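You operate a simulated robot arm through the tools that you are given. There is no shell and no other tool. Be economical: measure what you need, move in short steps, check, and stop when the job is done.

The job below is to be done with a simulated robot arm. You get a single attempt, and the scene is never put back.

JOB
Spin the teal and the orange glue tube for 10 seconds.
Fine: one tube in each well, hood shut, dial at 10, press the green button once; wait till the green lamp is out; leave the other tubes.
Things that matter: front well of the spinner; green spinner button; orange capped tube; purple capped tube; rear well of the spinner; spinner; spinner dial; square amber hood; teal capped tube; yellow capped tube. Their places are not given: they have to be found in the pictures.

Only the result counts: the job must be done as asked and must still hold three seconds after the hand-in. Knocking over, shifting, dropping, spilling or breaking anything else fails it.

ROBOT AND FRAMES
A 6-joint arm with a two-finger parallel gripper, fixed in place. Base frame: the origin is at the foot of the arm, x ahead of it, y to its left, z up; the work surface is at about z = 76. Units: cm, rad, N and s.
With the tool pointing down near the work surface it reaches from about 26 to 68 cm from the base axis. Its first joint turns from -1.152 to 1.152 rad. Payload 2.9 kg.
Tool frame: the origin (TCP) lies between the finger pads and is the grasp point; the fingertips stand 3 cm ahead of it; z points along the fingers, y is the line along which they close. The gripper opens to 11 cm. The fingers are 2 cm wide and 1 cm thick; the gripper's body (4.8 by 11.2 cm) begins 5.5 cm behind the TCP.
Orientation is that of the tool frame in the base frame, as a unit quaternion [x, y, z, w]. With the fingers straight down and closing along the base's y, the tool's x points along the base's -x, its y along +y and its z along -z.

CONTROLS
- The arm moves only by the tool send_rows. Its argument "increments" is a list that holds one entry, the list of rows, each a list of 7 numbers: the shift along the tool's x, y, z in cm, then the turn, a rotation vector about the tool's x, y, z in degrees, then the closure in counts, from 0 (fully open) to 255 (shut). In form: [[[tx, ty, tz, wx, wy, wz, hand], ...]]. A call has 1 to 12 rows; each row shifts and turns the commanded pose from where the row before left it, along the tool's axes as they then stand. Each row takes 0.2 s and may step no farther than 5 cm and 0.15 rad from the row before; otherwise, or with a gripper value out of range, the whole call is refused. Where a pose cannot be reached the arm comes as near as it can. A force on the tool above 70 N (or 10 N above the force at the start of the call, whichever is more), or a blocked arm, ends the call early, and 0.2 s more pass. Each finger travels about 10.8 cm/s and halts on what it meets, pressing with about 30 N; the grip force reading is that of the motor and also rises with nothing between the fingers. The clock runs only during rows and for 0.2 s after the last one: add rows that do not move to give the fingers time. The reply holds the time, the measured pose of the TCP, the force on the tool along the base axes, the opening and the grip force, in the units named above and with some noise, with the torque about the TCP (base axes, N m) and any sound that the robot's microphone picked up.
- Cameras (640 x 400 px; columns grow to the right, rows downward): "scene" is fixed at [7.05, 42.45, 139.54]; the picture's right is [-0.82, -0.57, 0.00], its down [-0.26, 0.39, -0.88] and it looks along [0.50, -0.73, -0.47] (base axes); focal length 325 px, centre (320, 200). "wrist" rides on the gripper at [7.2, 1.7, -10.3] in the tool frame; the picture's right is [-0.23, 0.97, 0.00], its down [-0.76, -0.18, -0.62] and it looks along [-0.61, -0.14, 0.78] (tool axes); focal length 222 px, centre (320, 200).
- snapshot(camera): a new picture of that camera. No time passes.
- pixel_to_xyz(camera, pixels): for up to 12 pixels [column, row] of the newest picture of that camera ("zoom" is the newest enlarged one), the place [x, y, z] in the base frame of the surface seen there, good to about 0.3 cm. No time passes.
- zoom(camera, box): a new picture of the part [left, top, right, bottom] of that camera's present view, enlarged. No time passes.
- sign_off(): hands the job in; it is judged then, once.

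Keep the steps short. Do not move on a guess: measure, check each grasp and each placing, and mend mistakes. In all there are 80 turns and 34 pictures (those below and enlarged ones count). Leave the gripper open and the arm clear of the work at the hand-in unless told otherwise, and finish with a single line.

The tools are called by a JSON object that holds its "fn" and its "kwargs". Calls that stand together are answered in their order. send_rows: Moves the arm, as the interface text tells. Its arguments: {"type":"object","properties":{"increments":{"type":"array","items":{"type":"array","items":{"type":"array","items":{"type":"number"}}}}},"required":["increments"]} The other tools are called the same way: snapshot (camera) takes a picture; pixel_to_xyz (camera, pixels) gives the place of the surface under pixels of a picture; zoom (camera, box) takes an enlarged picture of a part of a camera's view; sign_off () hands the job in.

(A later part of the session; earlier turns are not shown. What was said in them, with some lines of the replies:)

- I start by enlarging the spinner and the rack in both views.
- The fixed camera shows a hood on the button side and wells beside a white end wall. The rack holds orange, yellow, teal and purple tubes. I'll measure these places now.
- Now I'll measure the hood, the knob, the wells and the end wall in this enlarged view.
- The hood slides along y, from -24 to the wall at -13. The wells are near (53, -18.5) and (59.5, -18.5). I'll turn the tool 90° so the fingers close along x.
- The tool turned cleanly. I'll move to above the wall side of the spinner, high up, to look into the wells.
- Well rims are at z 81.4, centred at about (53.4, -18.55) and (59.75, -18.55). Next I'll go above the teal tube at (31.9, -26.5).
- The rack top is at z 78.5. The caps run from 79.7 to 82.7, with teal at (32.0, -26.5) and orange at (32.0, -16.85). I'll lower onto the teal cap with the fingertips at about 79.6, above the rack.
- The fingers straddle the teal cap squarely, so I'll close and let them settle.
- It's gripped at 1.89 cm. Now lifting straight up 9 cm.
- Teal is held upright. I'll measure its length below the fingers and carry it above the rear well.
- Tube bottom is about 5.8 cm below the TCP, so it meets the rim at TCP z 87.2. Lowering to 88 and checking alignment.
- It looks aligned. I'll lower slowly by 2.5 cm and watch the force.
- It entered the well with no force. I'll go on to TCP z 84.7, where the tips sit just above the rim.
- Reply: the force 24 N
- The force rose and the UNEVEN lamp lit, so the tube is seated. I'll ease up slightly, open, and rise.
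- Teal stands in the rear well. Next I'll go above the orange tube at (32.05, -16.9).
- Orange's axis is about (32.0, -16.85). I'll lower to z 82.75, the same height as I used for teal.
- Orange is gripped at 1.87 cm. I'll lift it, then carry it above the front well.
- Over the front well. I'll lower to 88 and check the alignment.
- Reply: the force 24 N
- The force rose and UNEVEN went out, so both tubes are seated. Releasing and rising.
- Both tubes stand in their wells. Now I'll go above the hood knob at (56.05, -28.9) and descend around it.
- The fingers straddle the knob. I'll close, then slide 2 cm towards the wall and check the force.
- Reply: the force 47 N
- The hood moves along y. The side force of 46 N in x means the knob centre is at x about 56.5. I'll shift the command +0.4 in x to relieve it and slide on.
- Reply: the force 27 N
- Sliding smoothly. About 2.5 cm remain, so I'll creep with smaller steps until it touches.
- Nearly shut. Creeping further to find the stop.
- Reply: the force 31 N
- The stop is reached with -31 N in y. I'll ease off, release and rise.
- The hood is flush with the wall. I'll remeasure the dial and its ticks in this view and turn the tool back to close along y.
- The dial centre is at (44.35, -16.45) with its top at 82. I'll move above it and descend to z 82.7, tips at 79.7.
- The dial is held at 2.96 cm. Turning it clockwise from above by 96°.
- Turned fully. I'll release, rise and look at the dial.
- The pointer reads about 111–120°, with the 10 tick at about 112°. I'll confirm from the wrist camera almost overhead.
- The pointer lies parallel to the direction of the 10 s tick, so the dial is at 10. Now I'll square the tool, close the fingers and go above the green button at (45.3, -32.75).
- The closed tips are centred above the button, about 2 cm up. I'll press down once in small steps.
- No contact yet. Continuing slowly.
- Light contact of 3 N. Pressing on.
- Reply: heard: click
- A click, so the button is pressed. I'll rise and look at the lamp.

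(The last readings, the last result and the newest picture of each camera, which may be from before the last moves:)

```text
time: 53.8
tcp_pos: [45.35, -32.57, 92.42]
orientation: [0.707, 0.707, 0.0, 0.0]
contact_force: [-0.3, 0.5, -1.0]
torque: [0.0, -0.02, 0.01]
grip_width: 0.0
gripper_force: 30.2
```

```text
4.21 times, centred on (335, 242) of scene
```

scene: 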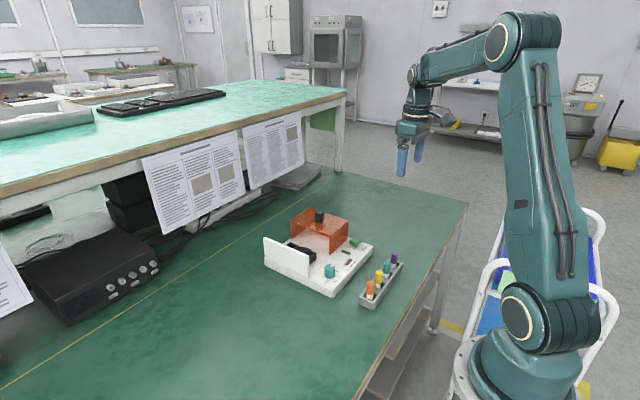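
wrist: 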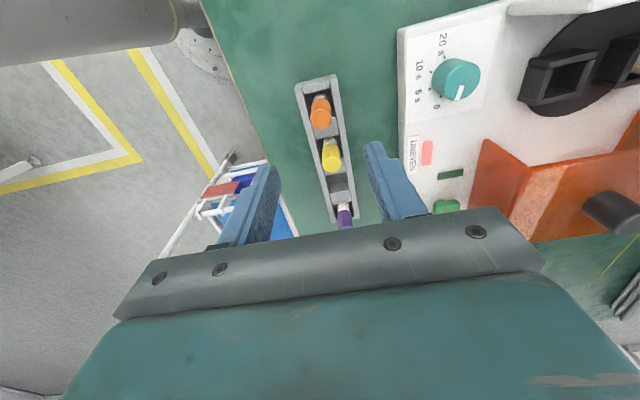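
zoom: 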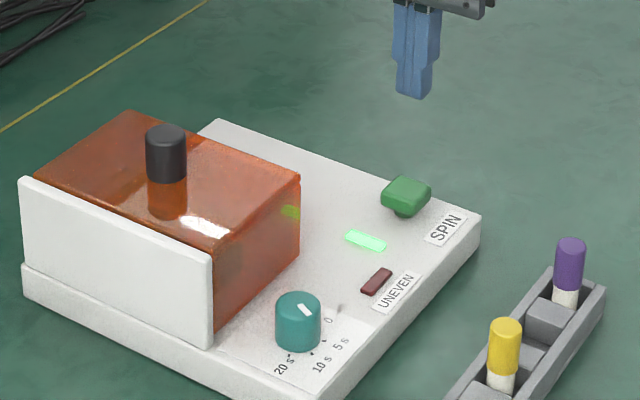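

The green lamp is lit. I'll rise clear, open the hand and wait.

{"fn": "send_rows", "kwargs": {"increments": [[[0, 0, -4, 0, 0, 0, 255], [0, 0, -4, 0, 0, 0, 150], [0, 0, -4, 0, 0, 0, 50], [0, 0, 0, 0, 0, 0, 0], [0, 0, 0, 0, 0, 0, 0], [0, 0, 0, 0, 0, 0, 0], [0, 0, 0, 0, 0, 0, 0], [0, 0, 0, 0, 0, 0, 0], [0, 0, 0, 0, 0, 0, 0], [0, 0, 0, 0, 0, 0, 0], [0, 0, 0, 0, 0, 0, 0], [0, 0, 0, 0, 0, 0, 0]]]}}

{"fn": "send_rows", "kwargs": {"increments": [[[0, 0, 0, 0, 0, 0, 0], [0, 0, 0, 0, 0, 0, 0], [0, 0, 0, 0, 0, 0, 0], [0, 0, 0, 0, 0, 0, 0], [0, 0, 0, 0, 0, 0, 0], [0, 0, 0, 0, 0, 0, 0], [0, 0, 0, 0, 0, 0, 0], [0, 0, 0, 0, 0, 0, 0], [0, 0, 0, 0, 0, 0, 0], [0, 0, 0, 0, 0, 0, 0], [0, 0, 0, 0, 0, 0, 0], [0, 0, 0, 0, 0, 0, 0]]]}}

{"fn": "send_rows", "kwargs": {"increments": [[[0, 0, 0, 0, 0, 0, 0], [0, 0, 0, 0, 0, 0, 0], [0, 0, 0, 0, 0, 0, 0], [0, 0, 0, 0, 0, 0, 0], [0, 0, 0, 0, 0, 0, 0], [0, 0, 0, 0, 0, 0, 0], [0, 0, 0, 0, 0, 0, 0], [0, 0, 0, 0, 0, 0, 0], [0, 0, 0, 0, 0, 0, 0], [0, 0, 0, 0, 0, 0, 0], [0, 0, 0, 0, 0, 0, 0], [0, 0, 0, 0, 0, 0, 0]]]}}

{"fn": "send_rows", "kwargs": {"increments": [[[0, 0, 0, 0, 0, 0, 0], [0, 0, 0, 0, 0, 0, 0], [0, 0, 0, 0, 0, 0, 0], [0, 0, 0, 0, 0, 0, 0], [0, 0, 0, 0, 0, 0, 0], [0, 0, 0, 0, 0, 0, 0], [0, 0, 0, 0, 0, 0, 0], [0, 0, 0, 0, 0, 0, 0], [0, 0, 0, 0, 0, 0, 0], [0, 0, 0, 0, 0, 0, 0], [0, 0, 0, 0, 0, 0, 0], [0, 0, 0, 0, 0, 0, 0]]]}}

{"fn": "zoom", "kwargs": {"camera": "scene", "box": [265, 195, 405, 290]}}

```text
time: 56.4
tcp_pos: [45.38, -32.66, 104.48]
orientation: [0.707, 0.707, 0.0, 0.0]
contact_force: [-0.4, 0.5, -0.5]
torque: [-0.01, -0.01, -0.01]
grip_width: 11.01
gripper_force: 0.0
```

```text
time: 59.0
tcp_pos: [45.33, -32.7, 104.59]
orientation: [0.708, 0.707, 0.0, 0.0]
contact_force: [-0.2, -0.2, 0.1]
torque: [0.01, 0.02, -0.05]
grip_width: 11.01
gripper_force: 0.0
```

```text
time: 61.6
tcp_pos: [45.31, -32.71, 104.39]
orientation: [0.707, 0.707, 0.0, 0.0]
contact_force: [-0.7, -0.1, -0.5]
torque: [0.0, 0.01, -0.02]
grip_width: 10.99
gripper_force: 0.0
```

```text
time: 64.2
tcp_pos: [45.35, -32.65, 104.45]
orientation: [0.707, 0.708, 0.0, 0.0]
contact_force: [-0.4, 0.0, 0.4]
torque: [0.0, -0.05, 0.01]
grip_width: 11.02
gripper_force: 0.1
```

```text
4.21 times, centred on (335, 242) of scene
```

zoom: 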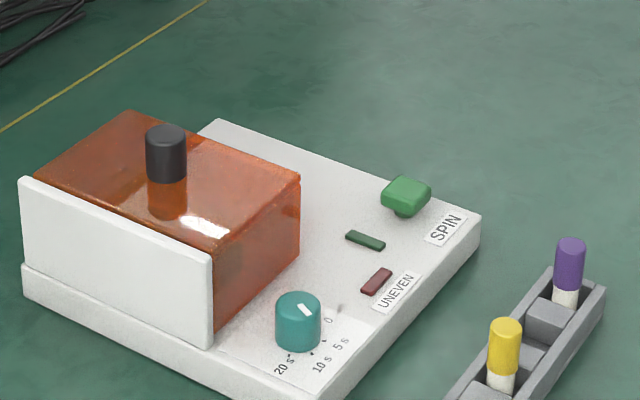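

The green lamp is out at about 11 s after the click. The hood is shut, the dial is at 10, and the other tubes are untouched. Handing in.

{"fn": "sign_off", "kwargs": {}}

```text
The job is handed in.
```

The teal and orange tubes were spun with the dial at 10: teal in the rear well, orange in the front well, hood shut, button pressed once, green lamp out, and the yellow and purple tubes left in the rack.
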